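You operate a simulated robot arm through the tools that you are given. There is no shell and no other tool. Be economical: measure what you need, move in short steps, check, and stop when the job is done.

Carry out the task below with a simulated robot arm. There is one attempt and no reset: what you move stays moved.

TASK
Open the track cover.
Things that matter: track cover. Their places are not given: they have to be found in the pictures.

It is judged by the outcome, as a careful person would: the job done as asked, and still so three seconds after it is handed in. It fails if anything else is knocked over, pushed out of place, dropped, spilled or broken.

THE ROBOT
A 7-joint arm with a two-finger parallel gripper, fixed in place. Base frame: the origin is at the foot of the arm, x ahead of it, y to its left, z up. Lengths are in m, angles in degrees, forces in N, time in s.
Its first joint turns from -66.0 to 66.0 degrees. Payload 2.5 kg.
Tool frame: the origin (TCP) lies between the finger pads and is the grasp point; the fingertips stand 0.023 m ahead of it; z points along the fingers, y is the line along which they close. The gripper opens to 0.094 m. The fingers are 0.038 m wide and 0.01 m thick; the gripper's body (0.054 by 0.096 m) begins 0.039 m behind the TCP.
Orientation is that of the tool frame in the base frame, as a unit quaternion [x, y, z, w]. With the fingers straight down and closing along the base's y, the tool's x points along the base's -x, its y along +y and its z along -z.

THE INTERFACE
- The arm moves only by the tool nudge_tool. Its arguments are lists of equal length, an entry for each row: "delta_pos": the shift along the base's x, y, z in m, a list of three; "turn": the turn, a rotation vector about the base's x, y, z in degrees, a list of three. In form: {"delta_pos": [[tx, ty, tz], ...], "turn": [[wx, wy, wz], ...]}. A call has 1 to 12 rows; each row shifts and turns the commanded pose from where the row before left it. "fingers" is the gripper command, from -1 (fully open) to 1 (shut), values between in proportion, set as the call begins (left out, the last holds). A row lasts 0.2 s, in which the tool goes at most 0.05 m and 8.6 degrees; a call with a longer step from one row to the next is refused whole, and so is a gripper value outside its range. A pose out of reach is approached as far as the arm can. The call stops where the force on the tool passes 40 N (or 10 N more than at its start, if that is more) or the arm is blocked; 0.2 s more then pass. The fingers move at their own pace (about 0.108 m/s each) and stop on an object; they squeeze with about 26 N. The grip force told is the motor's: it shows also when the fingers shut on nothing. Time passes only in rows, and 0.2 s behind the last, so rows that do not move let the fingers close. It gives the time, the measured TCP pose, the force on the tool (base axes), the opening and the grip force at its end, in the units of the frame above (readings bear some noise).
- Cameras (640 x 400 px; columns grow to the right, rows downward): "scene" is fixed at [0.1121, -0.3989, 0.5599]; the picture's right is [0.88, -0.47, 0.00], its down [-0.20, -0.38, -0.90] and it looks along [0.42, 0.80, -0.43] (base axes); focal length 370 px, centre (320, 200). "wrist" rides on the gripper at [-0.039, 0, -0.044] in the tool frame; the picture's right is [0.00, -1.00, 0.00], its down [0.97, 0.00, -0.24] and it looks along [0.24, 0.00, 0.97] (tool axes); focal length 218 px, centre (320, 200).
- capture(camera): a new picture of that camera. No time passes.
- measure_at(camera, pixels): there is no depth. For up to 12 entries [column, row, z] of the newest picture of that camera ("zoom" is the newest enlarged one), the place [x, y] in the base frame at which the ray of that pixel passes the height z, good to about 0.002 m. No time passes.
- inspect(camera, box): a new picture of the part [left, top, right, bottom] of that camera's present view, enlarged. No time passes.
- finish_job(): hands the job in; it is judged then, once.

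Work in short steps. Measure before you move; look again where a grasp or a placing could have gone wrong, and mend it. You have 60 turns and 22 pictures in all, the two below and enlarged ones among them. Open the gripper and draw the arm clear of the work before you hand the job in, unless the task says otherwise; then end with one line.

The tools are called by a JSON object that holds its "op" and its "data". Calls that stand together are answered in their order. nudge_tool: Moves the arm, as the interface text tells. Its arguments: {"type":"object","properties":{"delta_pos":{"type":"array","items":{"type":"array","items":{"type":"number"}}},"turn":{"type":"array","items":{"type":"array","items":{"type":"number"}}},"fingers":{"type":"number"}},"required":["delta_pos","turn"]} The other tools are called the same way: capture (camera) takes a picture; measure_at (camera, pixels) gives the place at which the rays of pixels pass given heights; inspect (camera, box) takes an enlarged picture of a part of a camera's view; finish_job () hands the job in.

At the start:

```text
time: 0.0
tool_pos: [0.3764, 0.069, 0.3209]
tcp_rot: [0.0, 1.0, -0.001, -0.001]
contact_force: [-0.2, -0.7, -0.4]
opening: 0.094
grasp_force: 0.0
```

scene: 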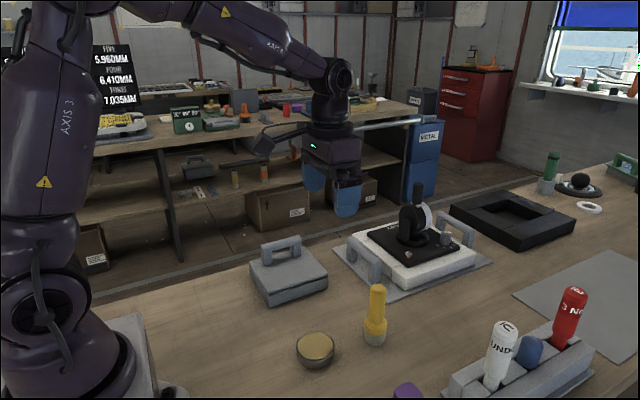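
wrist: 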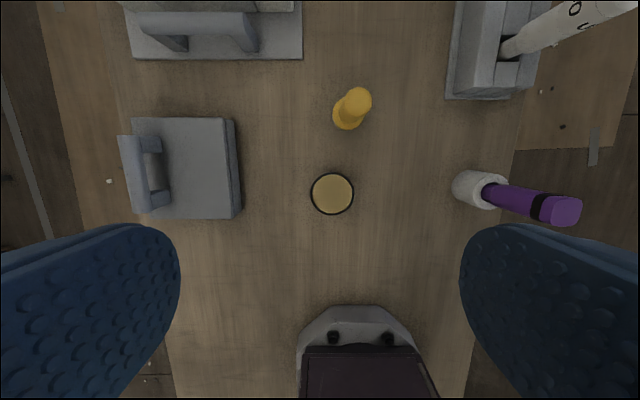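

I look closer at the grey box with a handle (about 288,268) and at the other candidates.

{"op": "inspect", "data": {"camera": "scene", "box": [230, 170, 500, 340]}}

{"op": "inspect", "data": {"camera": "wrist", "box": [80, 0, 320, 240]}}

```text
2.35 times, centred on (365, 255) of scene
```

zoom: 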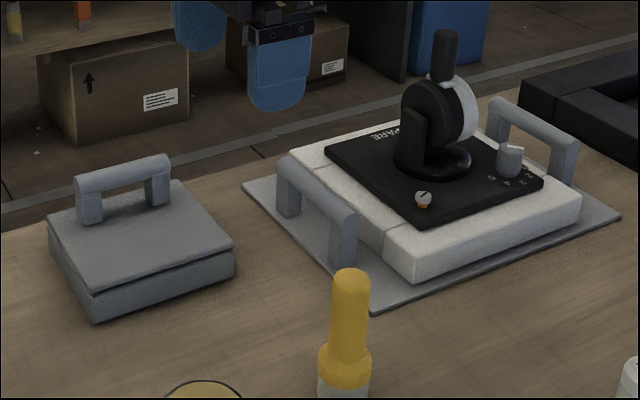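

```text
1.67 times, centred on (200, 120) of wrist
```

zoom: 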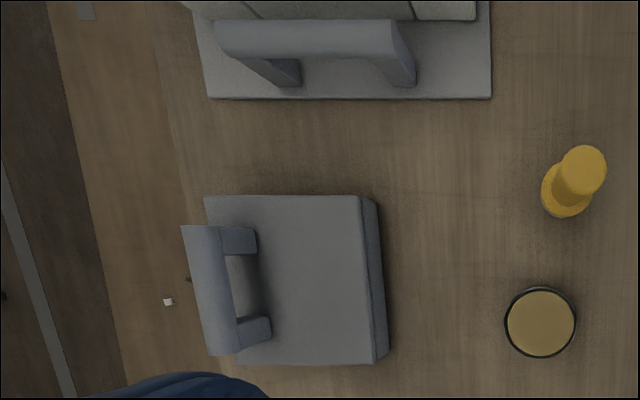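

The grey box has a lid with a handle near its far (+y) edge. I measure its corners and the handle in both views.

{"op": "measure_at", "data": {"camera": "wrist", "pixels": [[133, 117, 0.08], [222, 118, 0.08], [230, 218, 0.08], [118, 135, 0.12], [140, 213, 0.12], [135, 135, 0.12], [153, 210, 0.12], [242, 215, 0.037], [237, 118, 0.037], [228, 218, 0.09]]}}

{"op": "measure_at", "data": {"camera": "scene", "pixels": [[250, 264, 0.08], [268, 293, 0.08], [328, 272, 0.08], [270, 307, 0.037], [328, 288, 0.037], [262, 246, 0.12], [300, 236, 0.12], [269, 292, 0.09], [328, 270, 0.09]]}}

{"op": "inspect", "data": {"camera": "scene", "box": [238, 225, 338, 315]}}

```text
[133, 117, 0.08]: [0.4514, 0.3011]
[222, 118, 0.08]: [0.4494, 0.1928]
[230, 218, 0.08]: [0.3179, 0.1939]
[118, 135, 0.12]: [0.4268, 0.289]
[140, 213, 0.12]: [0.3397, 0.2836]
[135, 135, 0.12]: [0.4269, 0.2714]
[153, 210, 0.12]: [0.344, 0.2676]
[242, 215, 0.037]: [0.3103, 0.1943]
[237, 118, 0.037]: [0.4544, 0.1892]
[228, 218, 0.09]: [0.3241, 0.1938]
```

```text
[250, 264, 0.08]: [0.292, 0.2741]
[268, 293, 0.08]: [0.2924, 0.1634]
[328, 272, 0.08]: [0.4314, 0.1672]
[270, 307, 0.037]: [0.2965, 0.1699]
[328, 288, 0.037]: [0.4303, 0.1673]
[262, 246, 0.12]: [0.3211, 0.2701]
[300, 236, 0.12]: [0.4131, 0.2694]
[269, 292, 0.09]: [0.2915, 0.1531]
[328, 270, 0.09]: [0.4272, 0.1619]
```

```text
4.44 times, centred on (288, 270) of scene
```

zoom: 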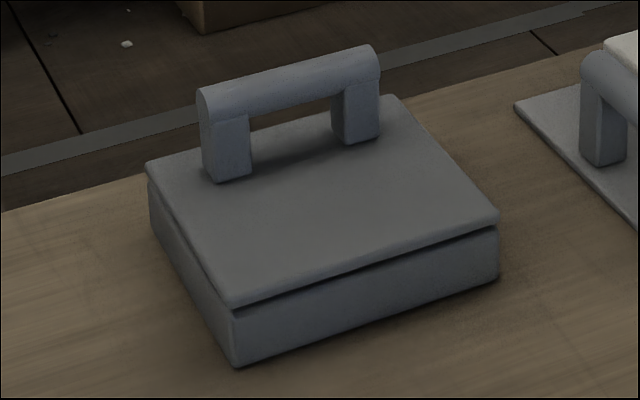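

The two views disagree by about 2 cm; I check with other common points (gold disc, yellow marker, base plate corners).

{"op": "measure_at", "data": {"camera": "wrist", "pixels": [[332, 194, 0.06], [332, 194, 0.037], [303, 58, 0.04], [133, 58, 0.04], [357, 100, 0.12], [347, 118, 0.037]]}}

{"op": "measure_at", "data": {"camera": "scene", "pixels": [[315, 345, 0.06], [315, 350, 0.037], [386, 302, 0.04], [333, 249, 0.04], [377, 288, 0.12], [375, 338, 0.037], [348, 212, 0.32], [314, 190, 0.3]]}}

```text
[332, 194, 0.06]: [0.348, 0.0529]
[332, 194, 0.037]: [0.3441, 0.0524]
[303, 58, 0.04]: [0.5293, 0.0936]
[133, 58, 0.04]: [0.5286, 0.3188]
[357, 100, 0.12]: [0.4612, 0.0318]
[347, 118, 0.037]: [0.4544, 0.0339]
```

```text
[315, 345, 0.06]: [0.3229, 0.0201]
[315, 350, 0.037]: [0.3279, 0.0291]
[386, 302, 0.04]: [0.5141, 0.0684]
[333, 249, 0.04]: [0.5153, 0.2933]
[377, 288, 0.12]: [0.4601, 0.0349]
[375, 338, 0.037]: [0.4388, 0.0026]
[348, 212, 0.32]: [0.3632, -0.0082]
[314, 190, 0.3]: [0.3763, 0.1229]
```

There is a steady offset between cameras, so I move above the handle and re-measure from near, with the wrist view centred on it.

{"op": "nudge_tool", "data": {"delta_pos": [[0, 0.04, 0], [0, 0.04, 0], [0, 0.04, 0], [0, 0.04, 0], [0, 0.04, 0], [0, 0, -0.03], [0, 0, -0.02], [0, 0, 0]], "turn": [[0, 0, 0], [0, 0, 0], [0, 0, 0], [0, 0, 0], [0, 0, 0], [0, 0, 0], [0, 0, 0], [0, 0, 0]], "fingers": -1}}

{"op": "capture", "data": {"camera": "wrist"}}

{"op": "capture", "data": {"camera": "scene"}}

```text
time: 1.8
tool_pos: [0.3768, 0.2696, 0.2722]
tcp_rot: [0.0, 1.0, 0.0, -0.001]
contact_force: [-0.7, -0.2, -0.7]
opening: 0.0942
grasp_force: 0.1
```

```text
16 pictures are left
```

wrist: 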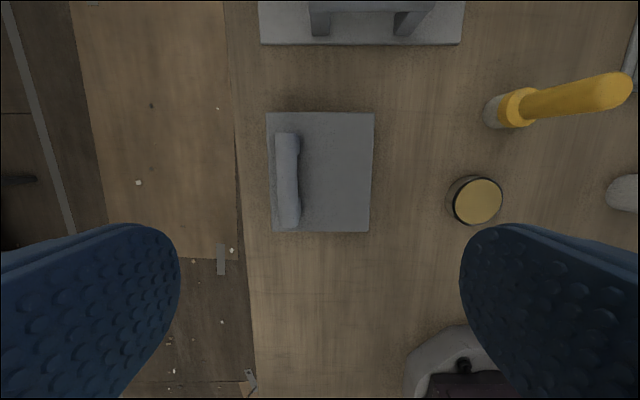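

```text
15 pictures are left
```

scene: 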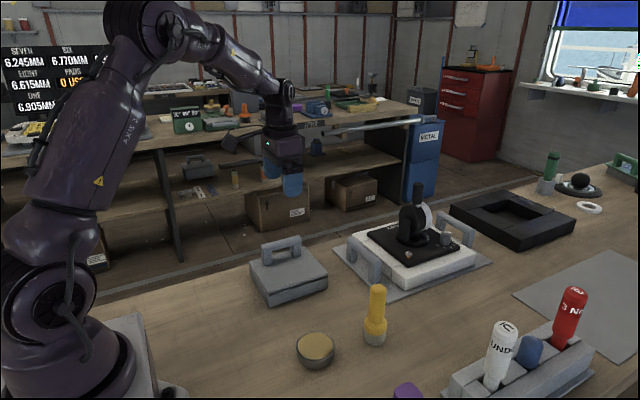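

{"op": "measure_at", "data": {"camera": "wrist", "pixels": [[287, 180, 0.115], [275, 180, 0.115], [299, 180, 0.115], [285, 135, 0.115], [289, 227, 0.115], [267, 112, 0.08], [374, 112, 0.08], [370, 232, 0.08], [272, 232, 0.08], [477, 200, 0.06]]}}

{"op": "inspect", "data": {"camera": "wrist", "box": [250, 100, 400, 250]}}

```text
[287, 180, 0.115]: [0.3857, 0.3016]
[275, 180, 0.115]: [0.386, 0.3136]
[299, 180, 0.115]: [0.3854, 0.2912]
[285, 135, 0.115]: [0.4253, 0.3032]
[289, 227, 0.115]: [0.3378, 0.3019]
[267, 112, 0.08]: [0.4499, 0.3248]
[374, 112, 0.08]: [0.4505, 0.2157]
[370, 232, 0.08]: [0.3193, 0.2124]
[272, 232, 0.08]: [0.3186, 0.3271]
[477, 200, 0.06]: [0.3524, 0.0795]
```

```text
2.67 times, centred on (325, 175) of wrist
```

zoom: 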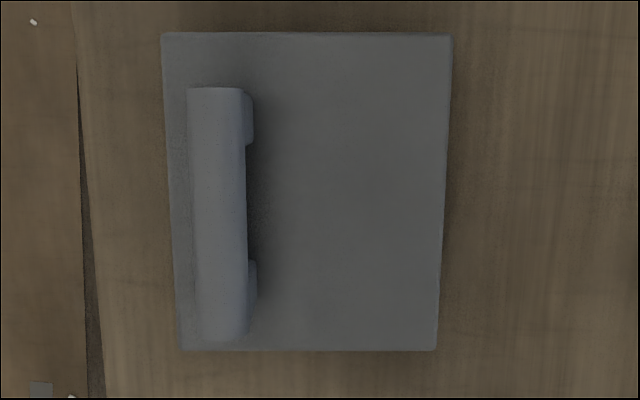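

Triangulating the two wrist views puts the handle near (0.383, 0.305), with its top at z≈0.09 and the box lower than I had assumed. I move over it, descend to a safe height and look again.

{"op": "nudge_tool", "data": {"delta_pos": [[0.003, 0.035, 0], [0, 0, -0.04], [0, 0, -0.04], [0, 0, -0.03], [0, 0, 0]], "turn": [[0, 0, 0], [0, 0, 0], [0, 0, 0], [0, 0, 0], [0, 0, 0]]}}

{"op": "capture", "data": {"camera": "wrist"}}

{"op": "inspect", "data": {"camera": "scene", "box": [220, 150, 360, 310]}}

```text
time: 3.0
tool_pos: [0.38, 0.3059, 0.161]
tcp_rot: [0.0, 1.0, 0.0, 0.0]
contact_force: [-0.5, 0.2, -0.1]
opening: 0.094
grasp_force: 0.1
```

```text
13 pictures are left
```

wrist: 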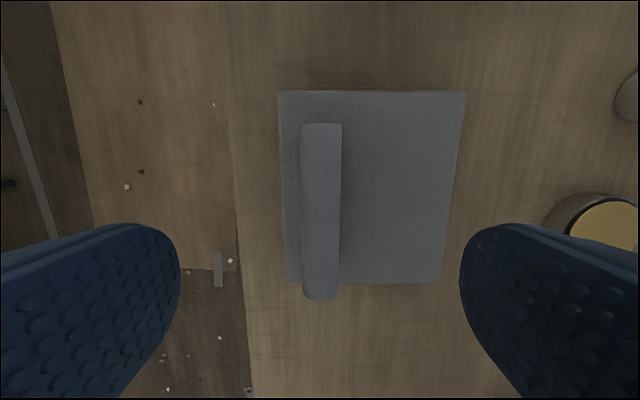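

```text
2.50 times, centred on (290, 230) of scene
```

zoom: 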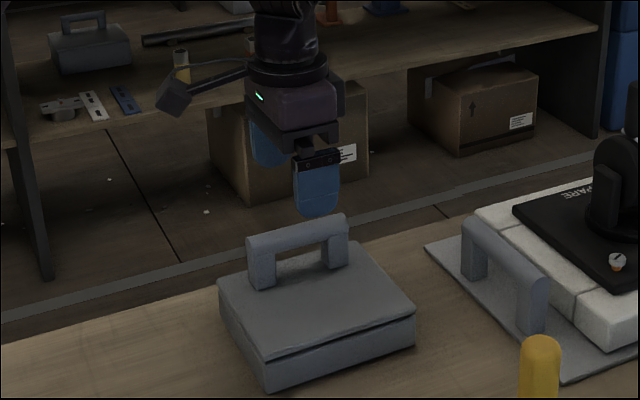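

The handle is centred between the fingers (col 321) and runs along x. I lower to about bar height in small steps.

{"op": "nudge_tool", "data": {"delta_pos": [[0.003, 0, -0.03], [0, 0, -0.02], [0, 0, -0.015], [0, 0, -0.01], [0, 0, 0]], "turn": [[0, 0, 0], [0, 0, 0], [0, 0, 0], [0, 0, 0], [0, 0, 0]]}}

{"op": "inspect", "data": {"camera": "scene", "box": [230, 190, 350, 310]}}

```text
time: 4.2
tool_pos: [0.3818, 0.3059, 0.0848]
tcp_rot: [0.0, 1.0, 0.0, 0.0]
contact_force: [-0.7, 0.5, 0.6]
opening: 0.094
grasp_force: 0.0
```

```text
3.33 times, centred on (290, 250) of scene
```

zoom: 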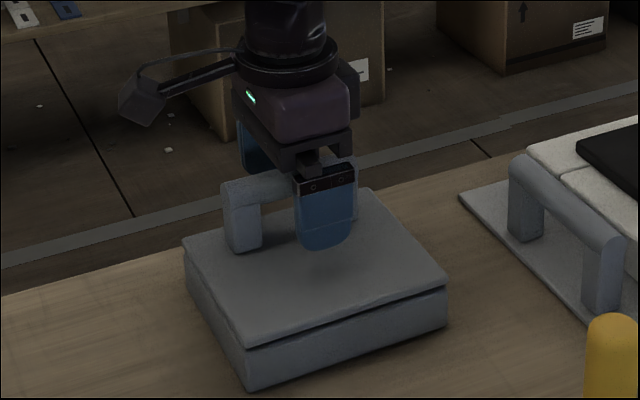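

The finger sits at bar height and clear of the lid. I close gently.

{"op": "nudge_tool", "data": {"delta_pos": [[0, 0, 0], [0, 0, 0], [0, 0, 0], [0, 0, 0]], "turn": [[0, 0, 0], [0, 0, 0], [0, 0, 0], [0, 0, 0]], "fingers": 1}}

{"op": "inspect", "data": {"camera": "scene", "box": [230, 190, 350, 310]}}

```text
time: 5.2
tool_pos: [0.3825, 0.3056, 0.0864]
tcp_rot: [0.001, 1.0, -0.001, -0.001]
contact_force: [-3.3, -8.8, 2.9]
opening: 0.0213
grasp_force: 44.8
```

```text
3.33 times, centred on (290, 250) of scene
```

zoom: 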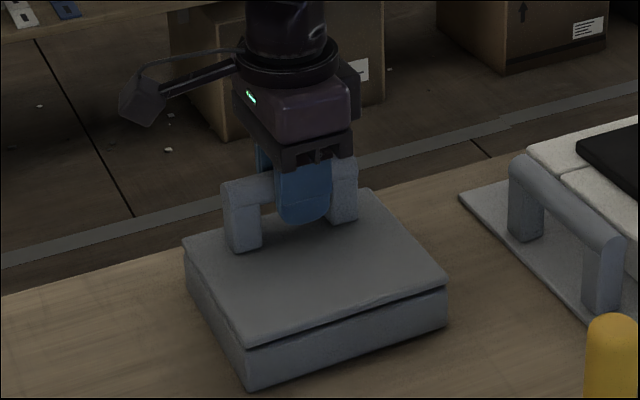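

The bar is held (opening 0.021). I test with a small lift of 6 mm and read the force.

{"op": "nudge_tool", "data": {"delta_pos": [[0, 0, 0.003], [0, 0, 0.003], [0, 0, 0]], "turn": [[0, 0, 0], [0, 0, 0], [0, 0, 0]]}}

```text
time: 6.0
tool_pos: [0.3821, 0.3032, 0.0901]
tcp_rot: [0.001, 1.0, -0.004, -0.002]
contact_force: [-0.9, -21.1, -16.1]
opening: 0.0213
grasp_force: 45.3
```

The lid came up a little, with a pull toward -y. That fits a hinge at the near (-y) edge, so I follow that arc by 5° and check the force.

{"op": "nudge_tool", "data": {"delta_pos": [[0, -0.002, 0.001], [0, -0.002, 0.002], [0, 0, 0]], "turn": [[2.5, 0, 0], [2.5, 0, 0], [0, 0, 0]]}}

{"op": "inspect", "data": {"camera": "scene", "box": [230, 190, 350, 310]}}

```text
time: 6.8
tool_pos: [0.3826, 0.301, 0.0951]
tcp_rot: [0.0, 0.999, 0.043, 0.0]
contact_force: [-1.2, -18.5, -9.2]
opening: 0.0212
grasp_force: 44.6
```

```text
3.33 times, centred on (290, 250) of scene
```

zoom: 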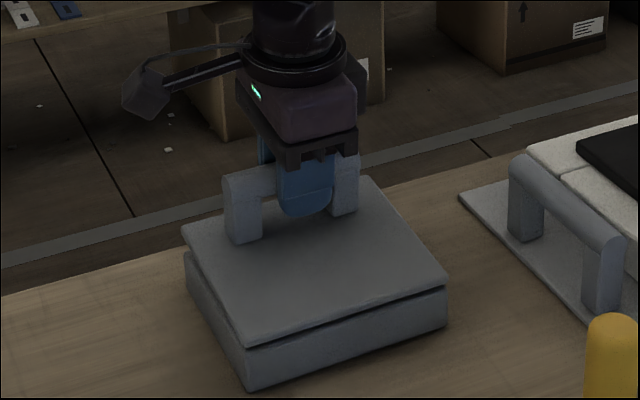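

The far edge of the lid has risen, so the hinge is on the near side. I follow the arc 20° further, easing a bit more toward -y.

{"op": "nudge_tool", "data": {"delta_pos": [[0, -0.0064, 0.0081], [0, -0.0055, 0.0076], [0, -0.0062, 0.0072], [0, -0.0068, 0.0066], [0, 0, 0]], "turn": [[5, 0, 0], [5, 0, 0], [5, 0, 0], [5, 0, 0], [0, 0, 0]]}}

{"op": "capture", "data": {"camera": "scene"}}

```text
time: 8.0
tool_pos: [0.3828, 0.276, 0.1244]
tcp_rot: [0.0, 0.976, 0.217, 0.0]
contact_force: [-1.1, -9.7, -14.3]
opening: 0.0216
grasp_force: 45.0
```

```text
8 pictures are left
```

scene: 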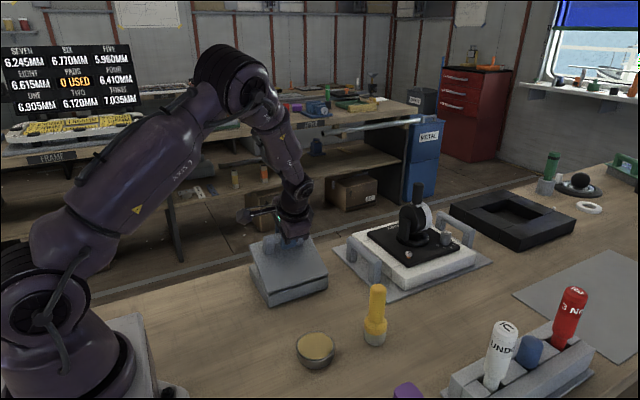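

It is opening well, with forces within limits. I continue to about 45°.

{"op": "nudge_tool", "data": {"delta_pos": [[0, -0.008, 0.005], [0, -0.008, 0.0048], [0, -0.0083, 0.0043], [0, -0.0086, 0.0037], [0, 0, 0]], "turn": [[5, 0, 0], [5, 0, 0], [5, 0, 0], [5, 0, 0], [0, 0, 0]]}}

```text
time: 9.2
tool_pos: [0.3833, 0.2422, 0.1449]
tcp_rot: [0.001, 0.924, 0.383, 0.001]
contact_force: [3.5, 0.1, -3.8]
opening: 0.0214
grasp_force: 45.3
```

Forces are low at 45°. I continue the arc to 65° and take a look.

{"op": "nudge_tool", "data": {"delta_pos": [[0, -0.0089, 0.0031], [0, -0.0092, 0.0023], [0, -0.0093, 0.0015], [0, -0.0095, 0.0007], [0, 0, 0]], "turn": [[5, 0, 0], [5, 0, 0], [5, 0, 0], [5, 0, 0], [0, 0, 0]]}}

{"op": "capture", "data": {"camera": "scene"}}

```text
time: 10.4
tool_pos: [0.3837, 0.2072, 0.1512]
tcp_rot: [-0.001, 0.842, 0.539, 0.0]
contact_force: [1.1, 2.8, 17.7]
opening: 0.0213
grasp_force: 44.8
```

```text
7 pictures are left
```

scene: 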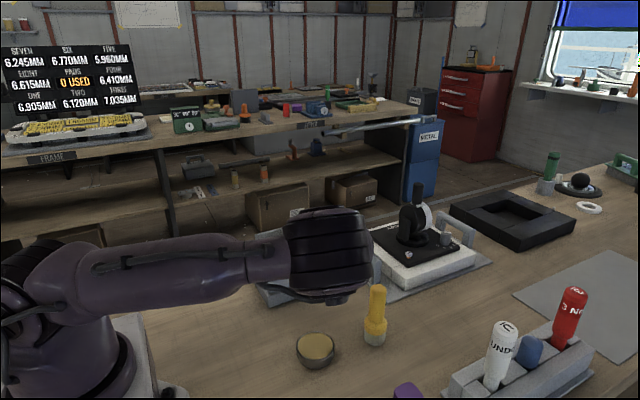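

At 65° the wrist is getting near the yellow marker, so I don't want to tilt further. I loosen the fingers slightly to see whether the lid holds by itself; it stays hooked between them.

{"op": "nudge_tool", "data": {"delta_pos": [[0, 0, 0], [0, 0, 0], [0, 0, 0]], "turn": [[0, 0, 0], [0, 0, 0], [0, 0, 0]], "fingers": 0.25}}

{"op": "inspect", "data": {"camera": "wrist", "box": [100, 0, 540, 400]}}

```text
time: 11.2
tool_pos: [0.3827, 0.2065, 0.1499]
tcp_rot: [-0.001, 0.843, 0.537, 0.0]
contact_force: [0.7, -0.6, -1.5]
opening: 0.0353
grasp_force: 0.0
```

```text
1.00 times, centred on (320, 200) of wrist
```

zoom: 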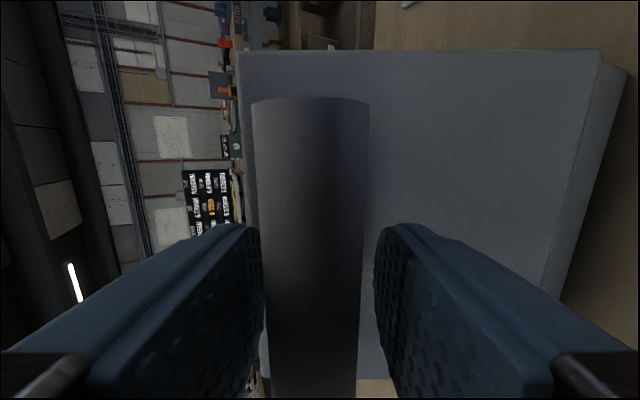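

The bar is free between the fingers and the lid stays put, so the hinge holds by friction. I tilt the tool back 20° about the bar with the fingers a bit wider, so I can hook the lid further without bringing the wrist down.

{"op": "nudge_tool", "data": {"delta_pos": [[0, 0, 0], [0, 0, 0], [0, 0, 0], [0, 0, 0], [0, 0, 0]], "turn": [[0, 0, 0], [-7, 0, 0], [-7, 0, 0], [-6, 0, 0], [0, 0, 0]], "fingers": 0.0}}

```text
time: 12.4
tool_pos: [0.3815, 0.2072, 0.1501]
tcp_rot: [0.0, 0.924, 0.383, 0.0]
contact_force: [-0.6, 0.7, -0.1]
opening: 0.047
grasp_force: 0.1
```

No contact. I close on the bar at this new relative angle.

{"op": "nudge_tool", "data": {"delta_pos": [[0, 0, 0], [0, 0, 0], [0, 0, 0]], "turn": [[0, 0, 0], [0, 0, 0], [0, 0, 0]], "fingers": 1}}

```text
time: 13.2
tool_pos: [0.3827, 0.2069, 0.1511]
tcp_rot: [0.0, 0.924, 0.383, 0.0]
contact_force: [-0.5, 0.2, 4.0]
opening: 0.0215
grasp_force: 45.4
```

Good grip again (0.0215). I continue the arc another 20°.

{"op": "nudge_tool", "data": {"delta_pos": [[0, -0.0094, 0.0002], [0, -0.0094, -0.0007], [0, -0.0093, -0.0015], [0, -0.0091, -0.0024], [0, 0, 0]], "turn": [[5, 0, 0], [5, 0, 0], [5, 0, 0], [5, 0, 0], [0, 0, 0]]}}

{"op": "capture", "data": {"camera": "scene"}}

```text
time: 14.4
tool_pos: [0.3825, 0.1697, 0.1437]
tcp_rot: [0.0, 0.843, 0.537, -0.001]
contact_force: [0.4, 2.4, -13.6]
opening: 0.0215
grasp_force: 44.7
```

```text
5 pictures are left
```

scene: 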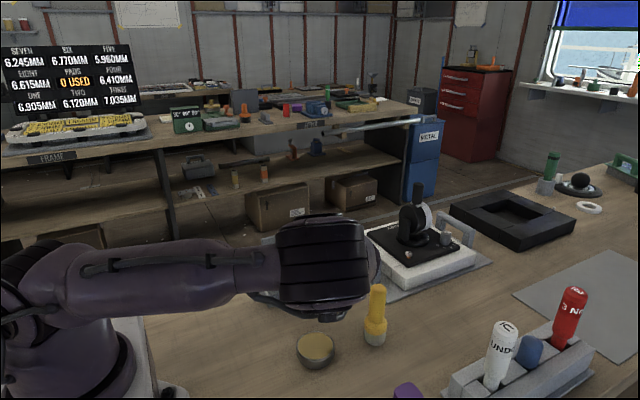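

The lid is at about 85° and the marker is untouched. I loosen, tilt back 25° and regrip, so I can take it a bit past vertical for a secure open state.

{"op": "nudge_tool", "data": {"delta_pos": [[0, 0, 0], [0, 0, 0], [0, 0, 0], [0, 0, 0], [0, 0, 0], [0, 0, 0], [0, 0, 0]], "turn": [[0, 0, 0], [0, 0, 0], [-7, 0, 0], [-7, 0, 0], [-6, 0, 0], [-5, 0, 0], [0, 0, 0]], "fingers": 0.0}}

{"op": "inspect", "data": {"camera": "wrist", "box": [0, 0, 640, 400]}}

```text
time: 16.0
tool_pos: [0.3832, 0.1698, 0.1462]
tcp_rot: [0.0, 0.94, 0.342, 0.0]
contact_force: [-0.6, -0.3, 0.7]
opening: 0.047
grasp_force: 0.0
```

```text
1.00 times, centred on (320, 200) of wrist
```

zoom: 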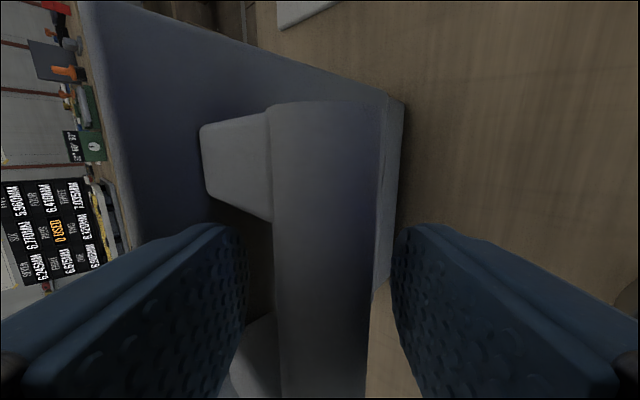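

The lid holds, and the bar is well between the fingers with one finger passing between the uprights. I regrip and try 10° more, watching for an end stop.

{"op": "nudge_tool", "data": {"delta_pos": [[0, 0, 0], [0, 0, 0], [0, 0, 0], [0, -0.0088, -0.0044], [0, 0, 0]], "turn": [[0, 0, 0], [0, 0, 0], [0, 0, 0], [5, 0, 0], [0, 0, 0]], "fingers": 1}}

```text
time: 17.2
tool_pos: [0.3839, 0.1607, 0.1421]
tcp_rot: [0.0, 0.924, 0.383, 0.0]
contact_force: [-6.2, -11.2, 24.3]
opening: 0.0214
grasp_force: 45.1
```

The force is radial (the tool is slightly low on the arc), not an end stop. I continue 10° and correct the height.

{"op": "nudge_tool", "data": {"delta_pos": [[0, -0.0092, -0.002], [0, -0.0083, -0.004], [0, 0, 0]], "turn": [[5, 0, 0], [5, 0, 0], [0, 0, 0]]}}

```text
time: 18.0
tool_pos: [0.3821, 0.1438, 0.1333]
tcp_rot: [0.002, 0.887, 0.462, 0.001]
contact_force: [19.0, 17.2, -28.1]
opening: 0.0216
grasp_force: 45.1
```

Resistance is rising around 100°, near the end of travel, so I stop. I loosen moderately and back out along the finger axis.

{"op": "nudge_tool", "data": {"delta_pos": [[0, 0, 0], [0, 0, 0], [0, -0.008, 0.006], [0, -0.016, 0.012], [0, -0.016, 0.014], [0, -0.016, 0.02], [0, 0, 0.03], [0, 0, 0]], "turn": [[0, 0, 0], [0, 0, 0], [0, 0, 0], [0, 0, 0], [0, 0, 0], [0, 0, 0], [0, 0, 0], [0, 0, 0]], "fingers": 0.0}}

{"op": "capture", "data": {"camera": "wrist"}}

```text
time: 19.8
tool_pos: [0.3827, 0.0864, 0.2175]
tcp_rot: [0.0, 0.887, 0.461, 0.001]
contact_force: [-0.4, 0.5, -0.2]
opening: 0.0469
grasp_force: 0.0
```

```text
3 pictures are left
```

wrist: 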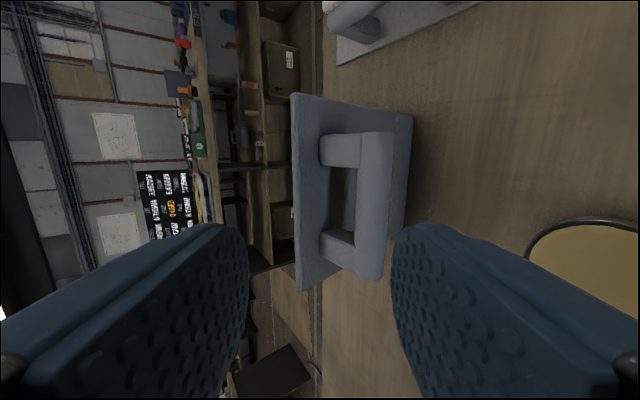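

The fingers are off the bar and the lid stands open. I raise the arm, set it upright and open the gripper, then check.

{"op": "nudge_tool", "data": {"delta_pos": [[0, -0.01, 0.04], [0, -0.01, 0.04], [0, 0, 0.03], [0, 0, 0], [0, 0, 0], [0, 0, 0], [0, 0, 0], [0, 0, 0], [0, 0, 0], [0, 0, 0]], "turn": [[0, 0, 0], [0, 0, 0], [-8, 0, 0], [-8, 0, 0], [-8, 0, 0], [-8, 0, 0], [-8, 0, 0], [-8, 0, 0], [-7, 0, 0], [0, 0, 0]], "fingers": -1}}

{"op": "capture", "data": {"camera": "scene"}}

```text
time: 22.0
tool_pos: [0.3831, 0.0664, 0.3277]
tcp_rot: [0.0, 1.0, -0.002, 0.0]
contact_force: [0.2, 0.4, 0.4]
opening: 0.094
grasp_force: 0.1
```

```text
2 pictures are left
```

scene: 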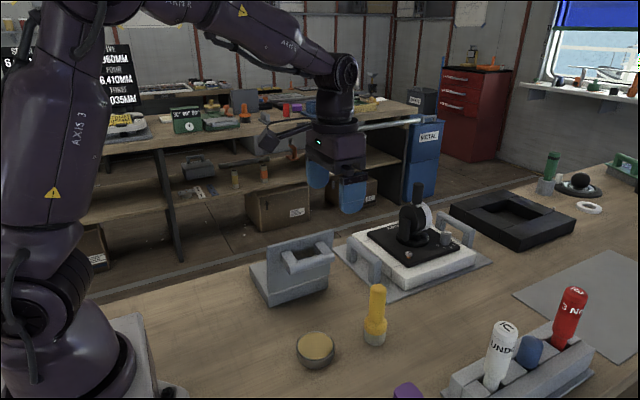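

The lid stands open past vertical, the box and everything else are where they were, and the arm is clear. I hand in.

{"op": "finish_job", "data": {}}

```text
The job is handed in.
```

The track cover is open: its lid stands slightly past vertical and holds by itself, nothing else was moved, and the arm is clear with the gripper open.
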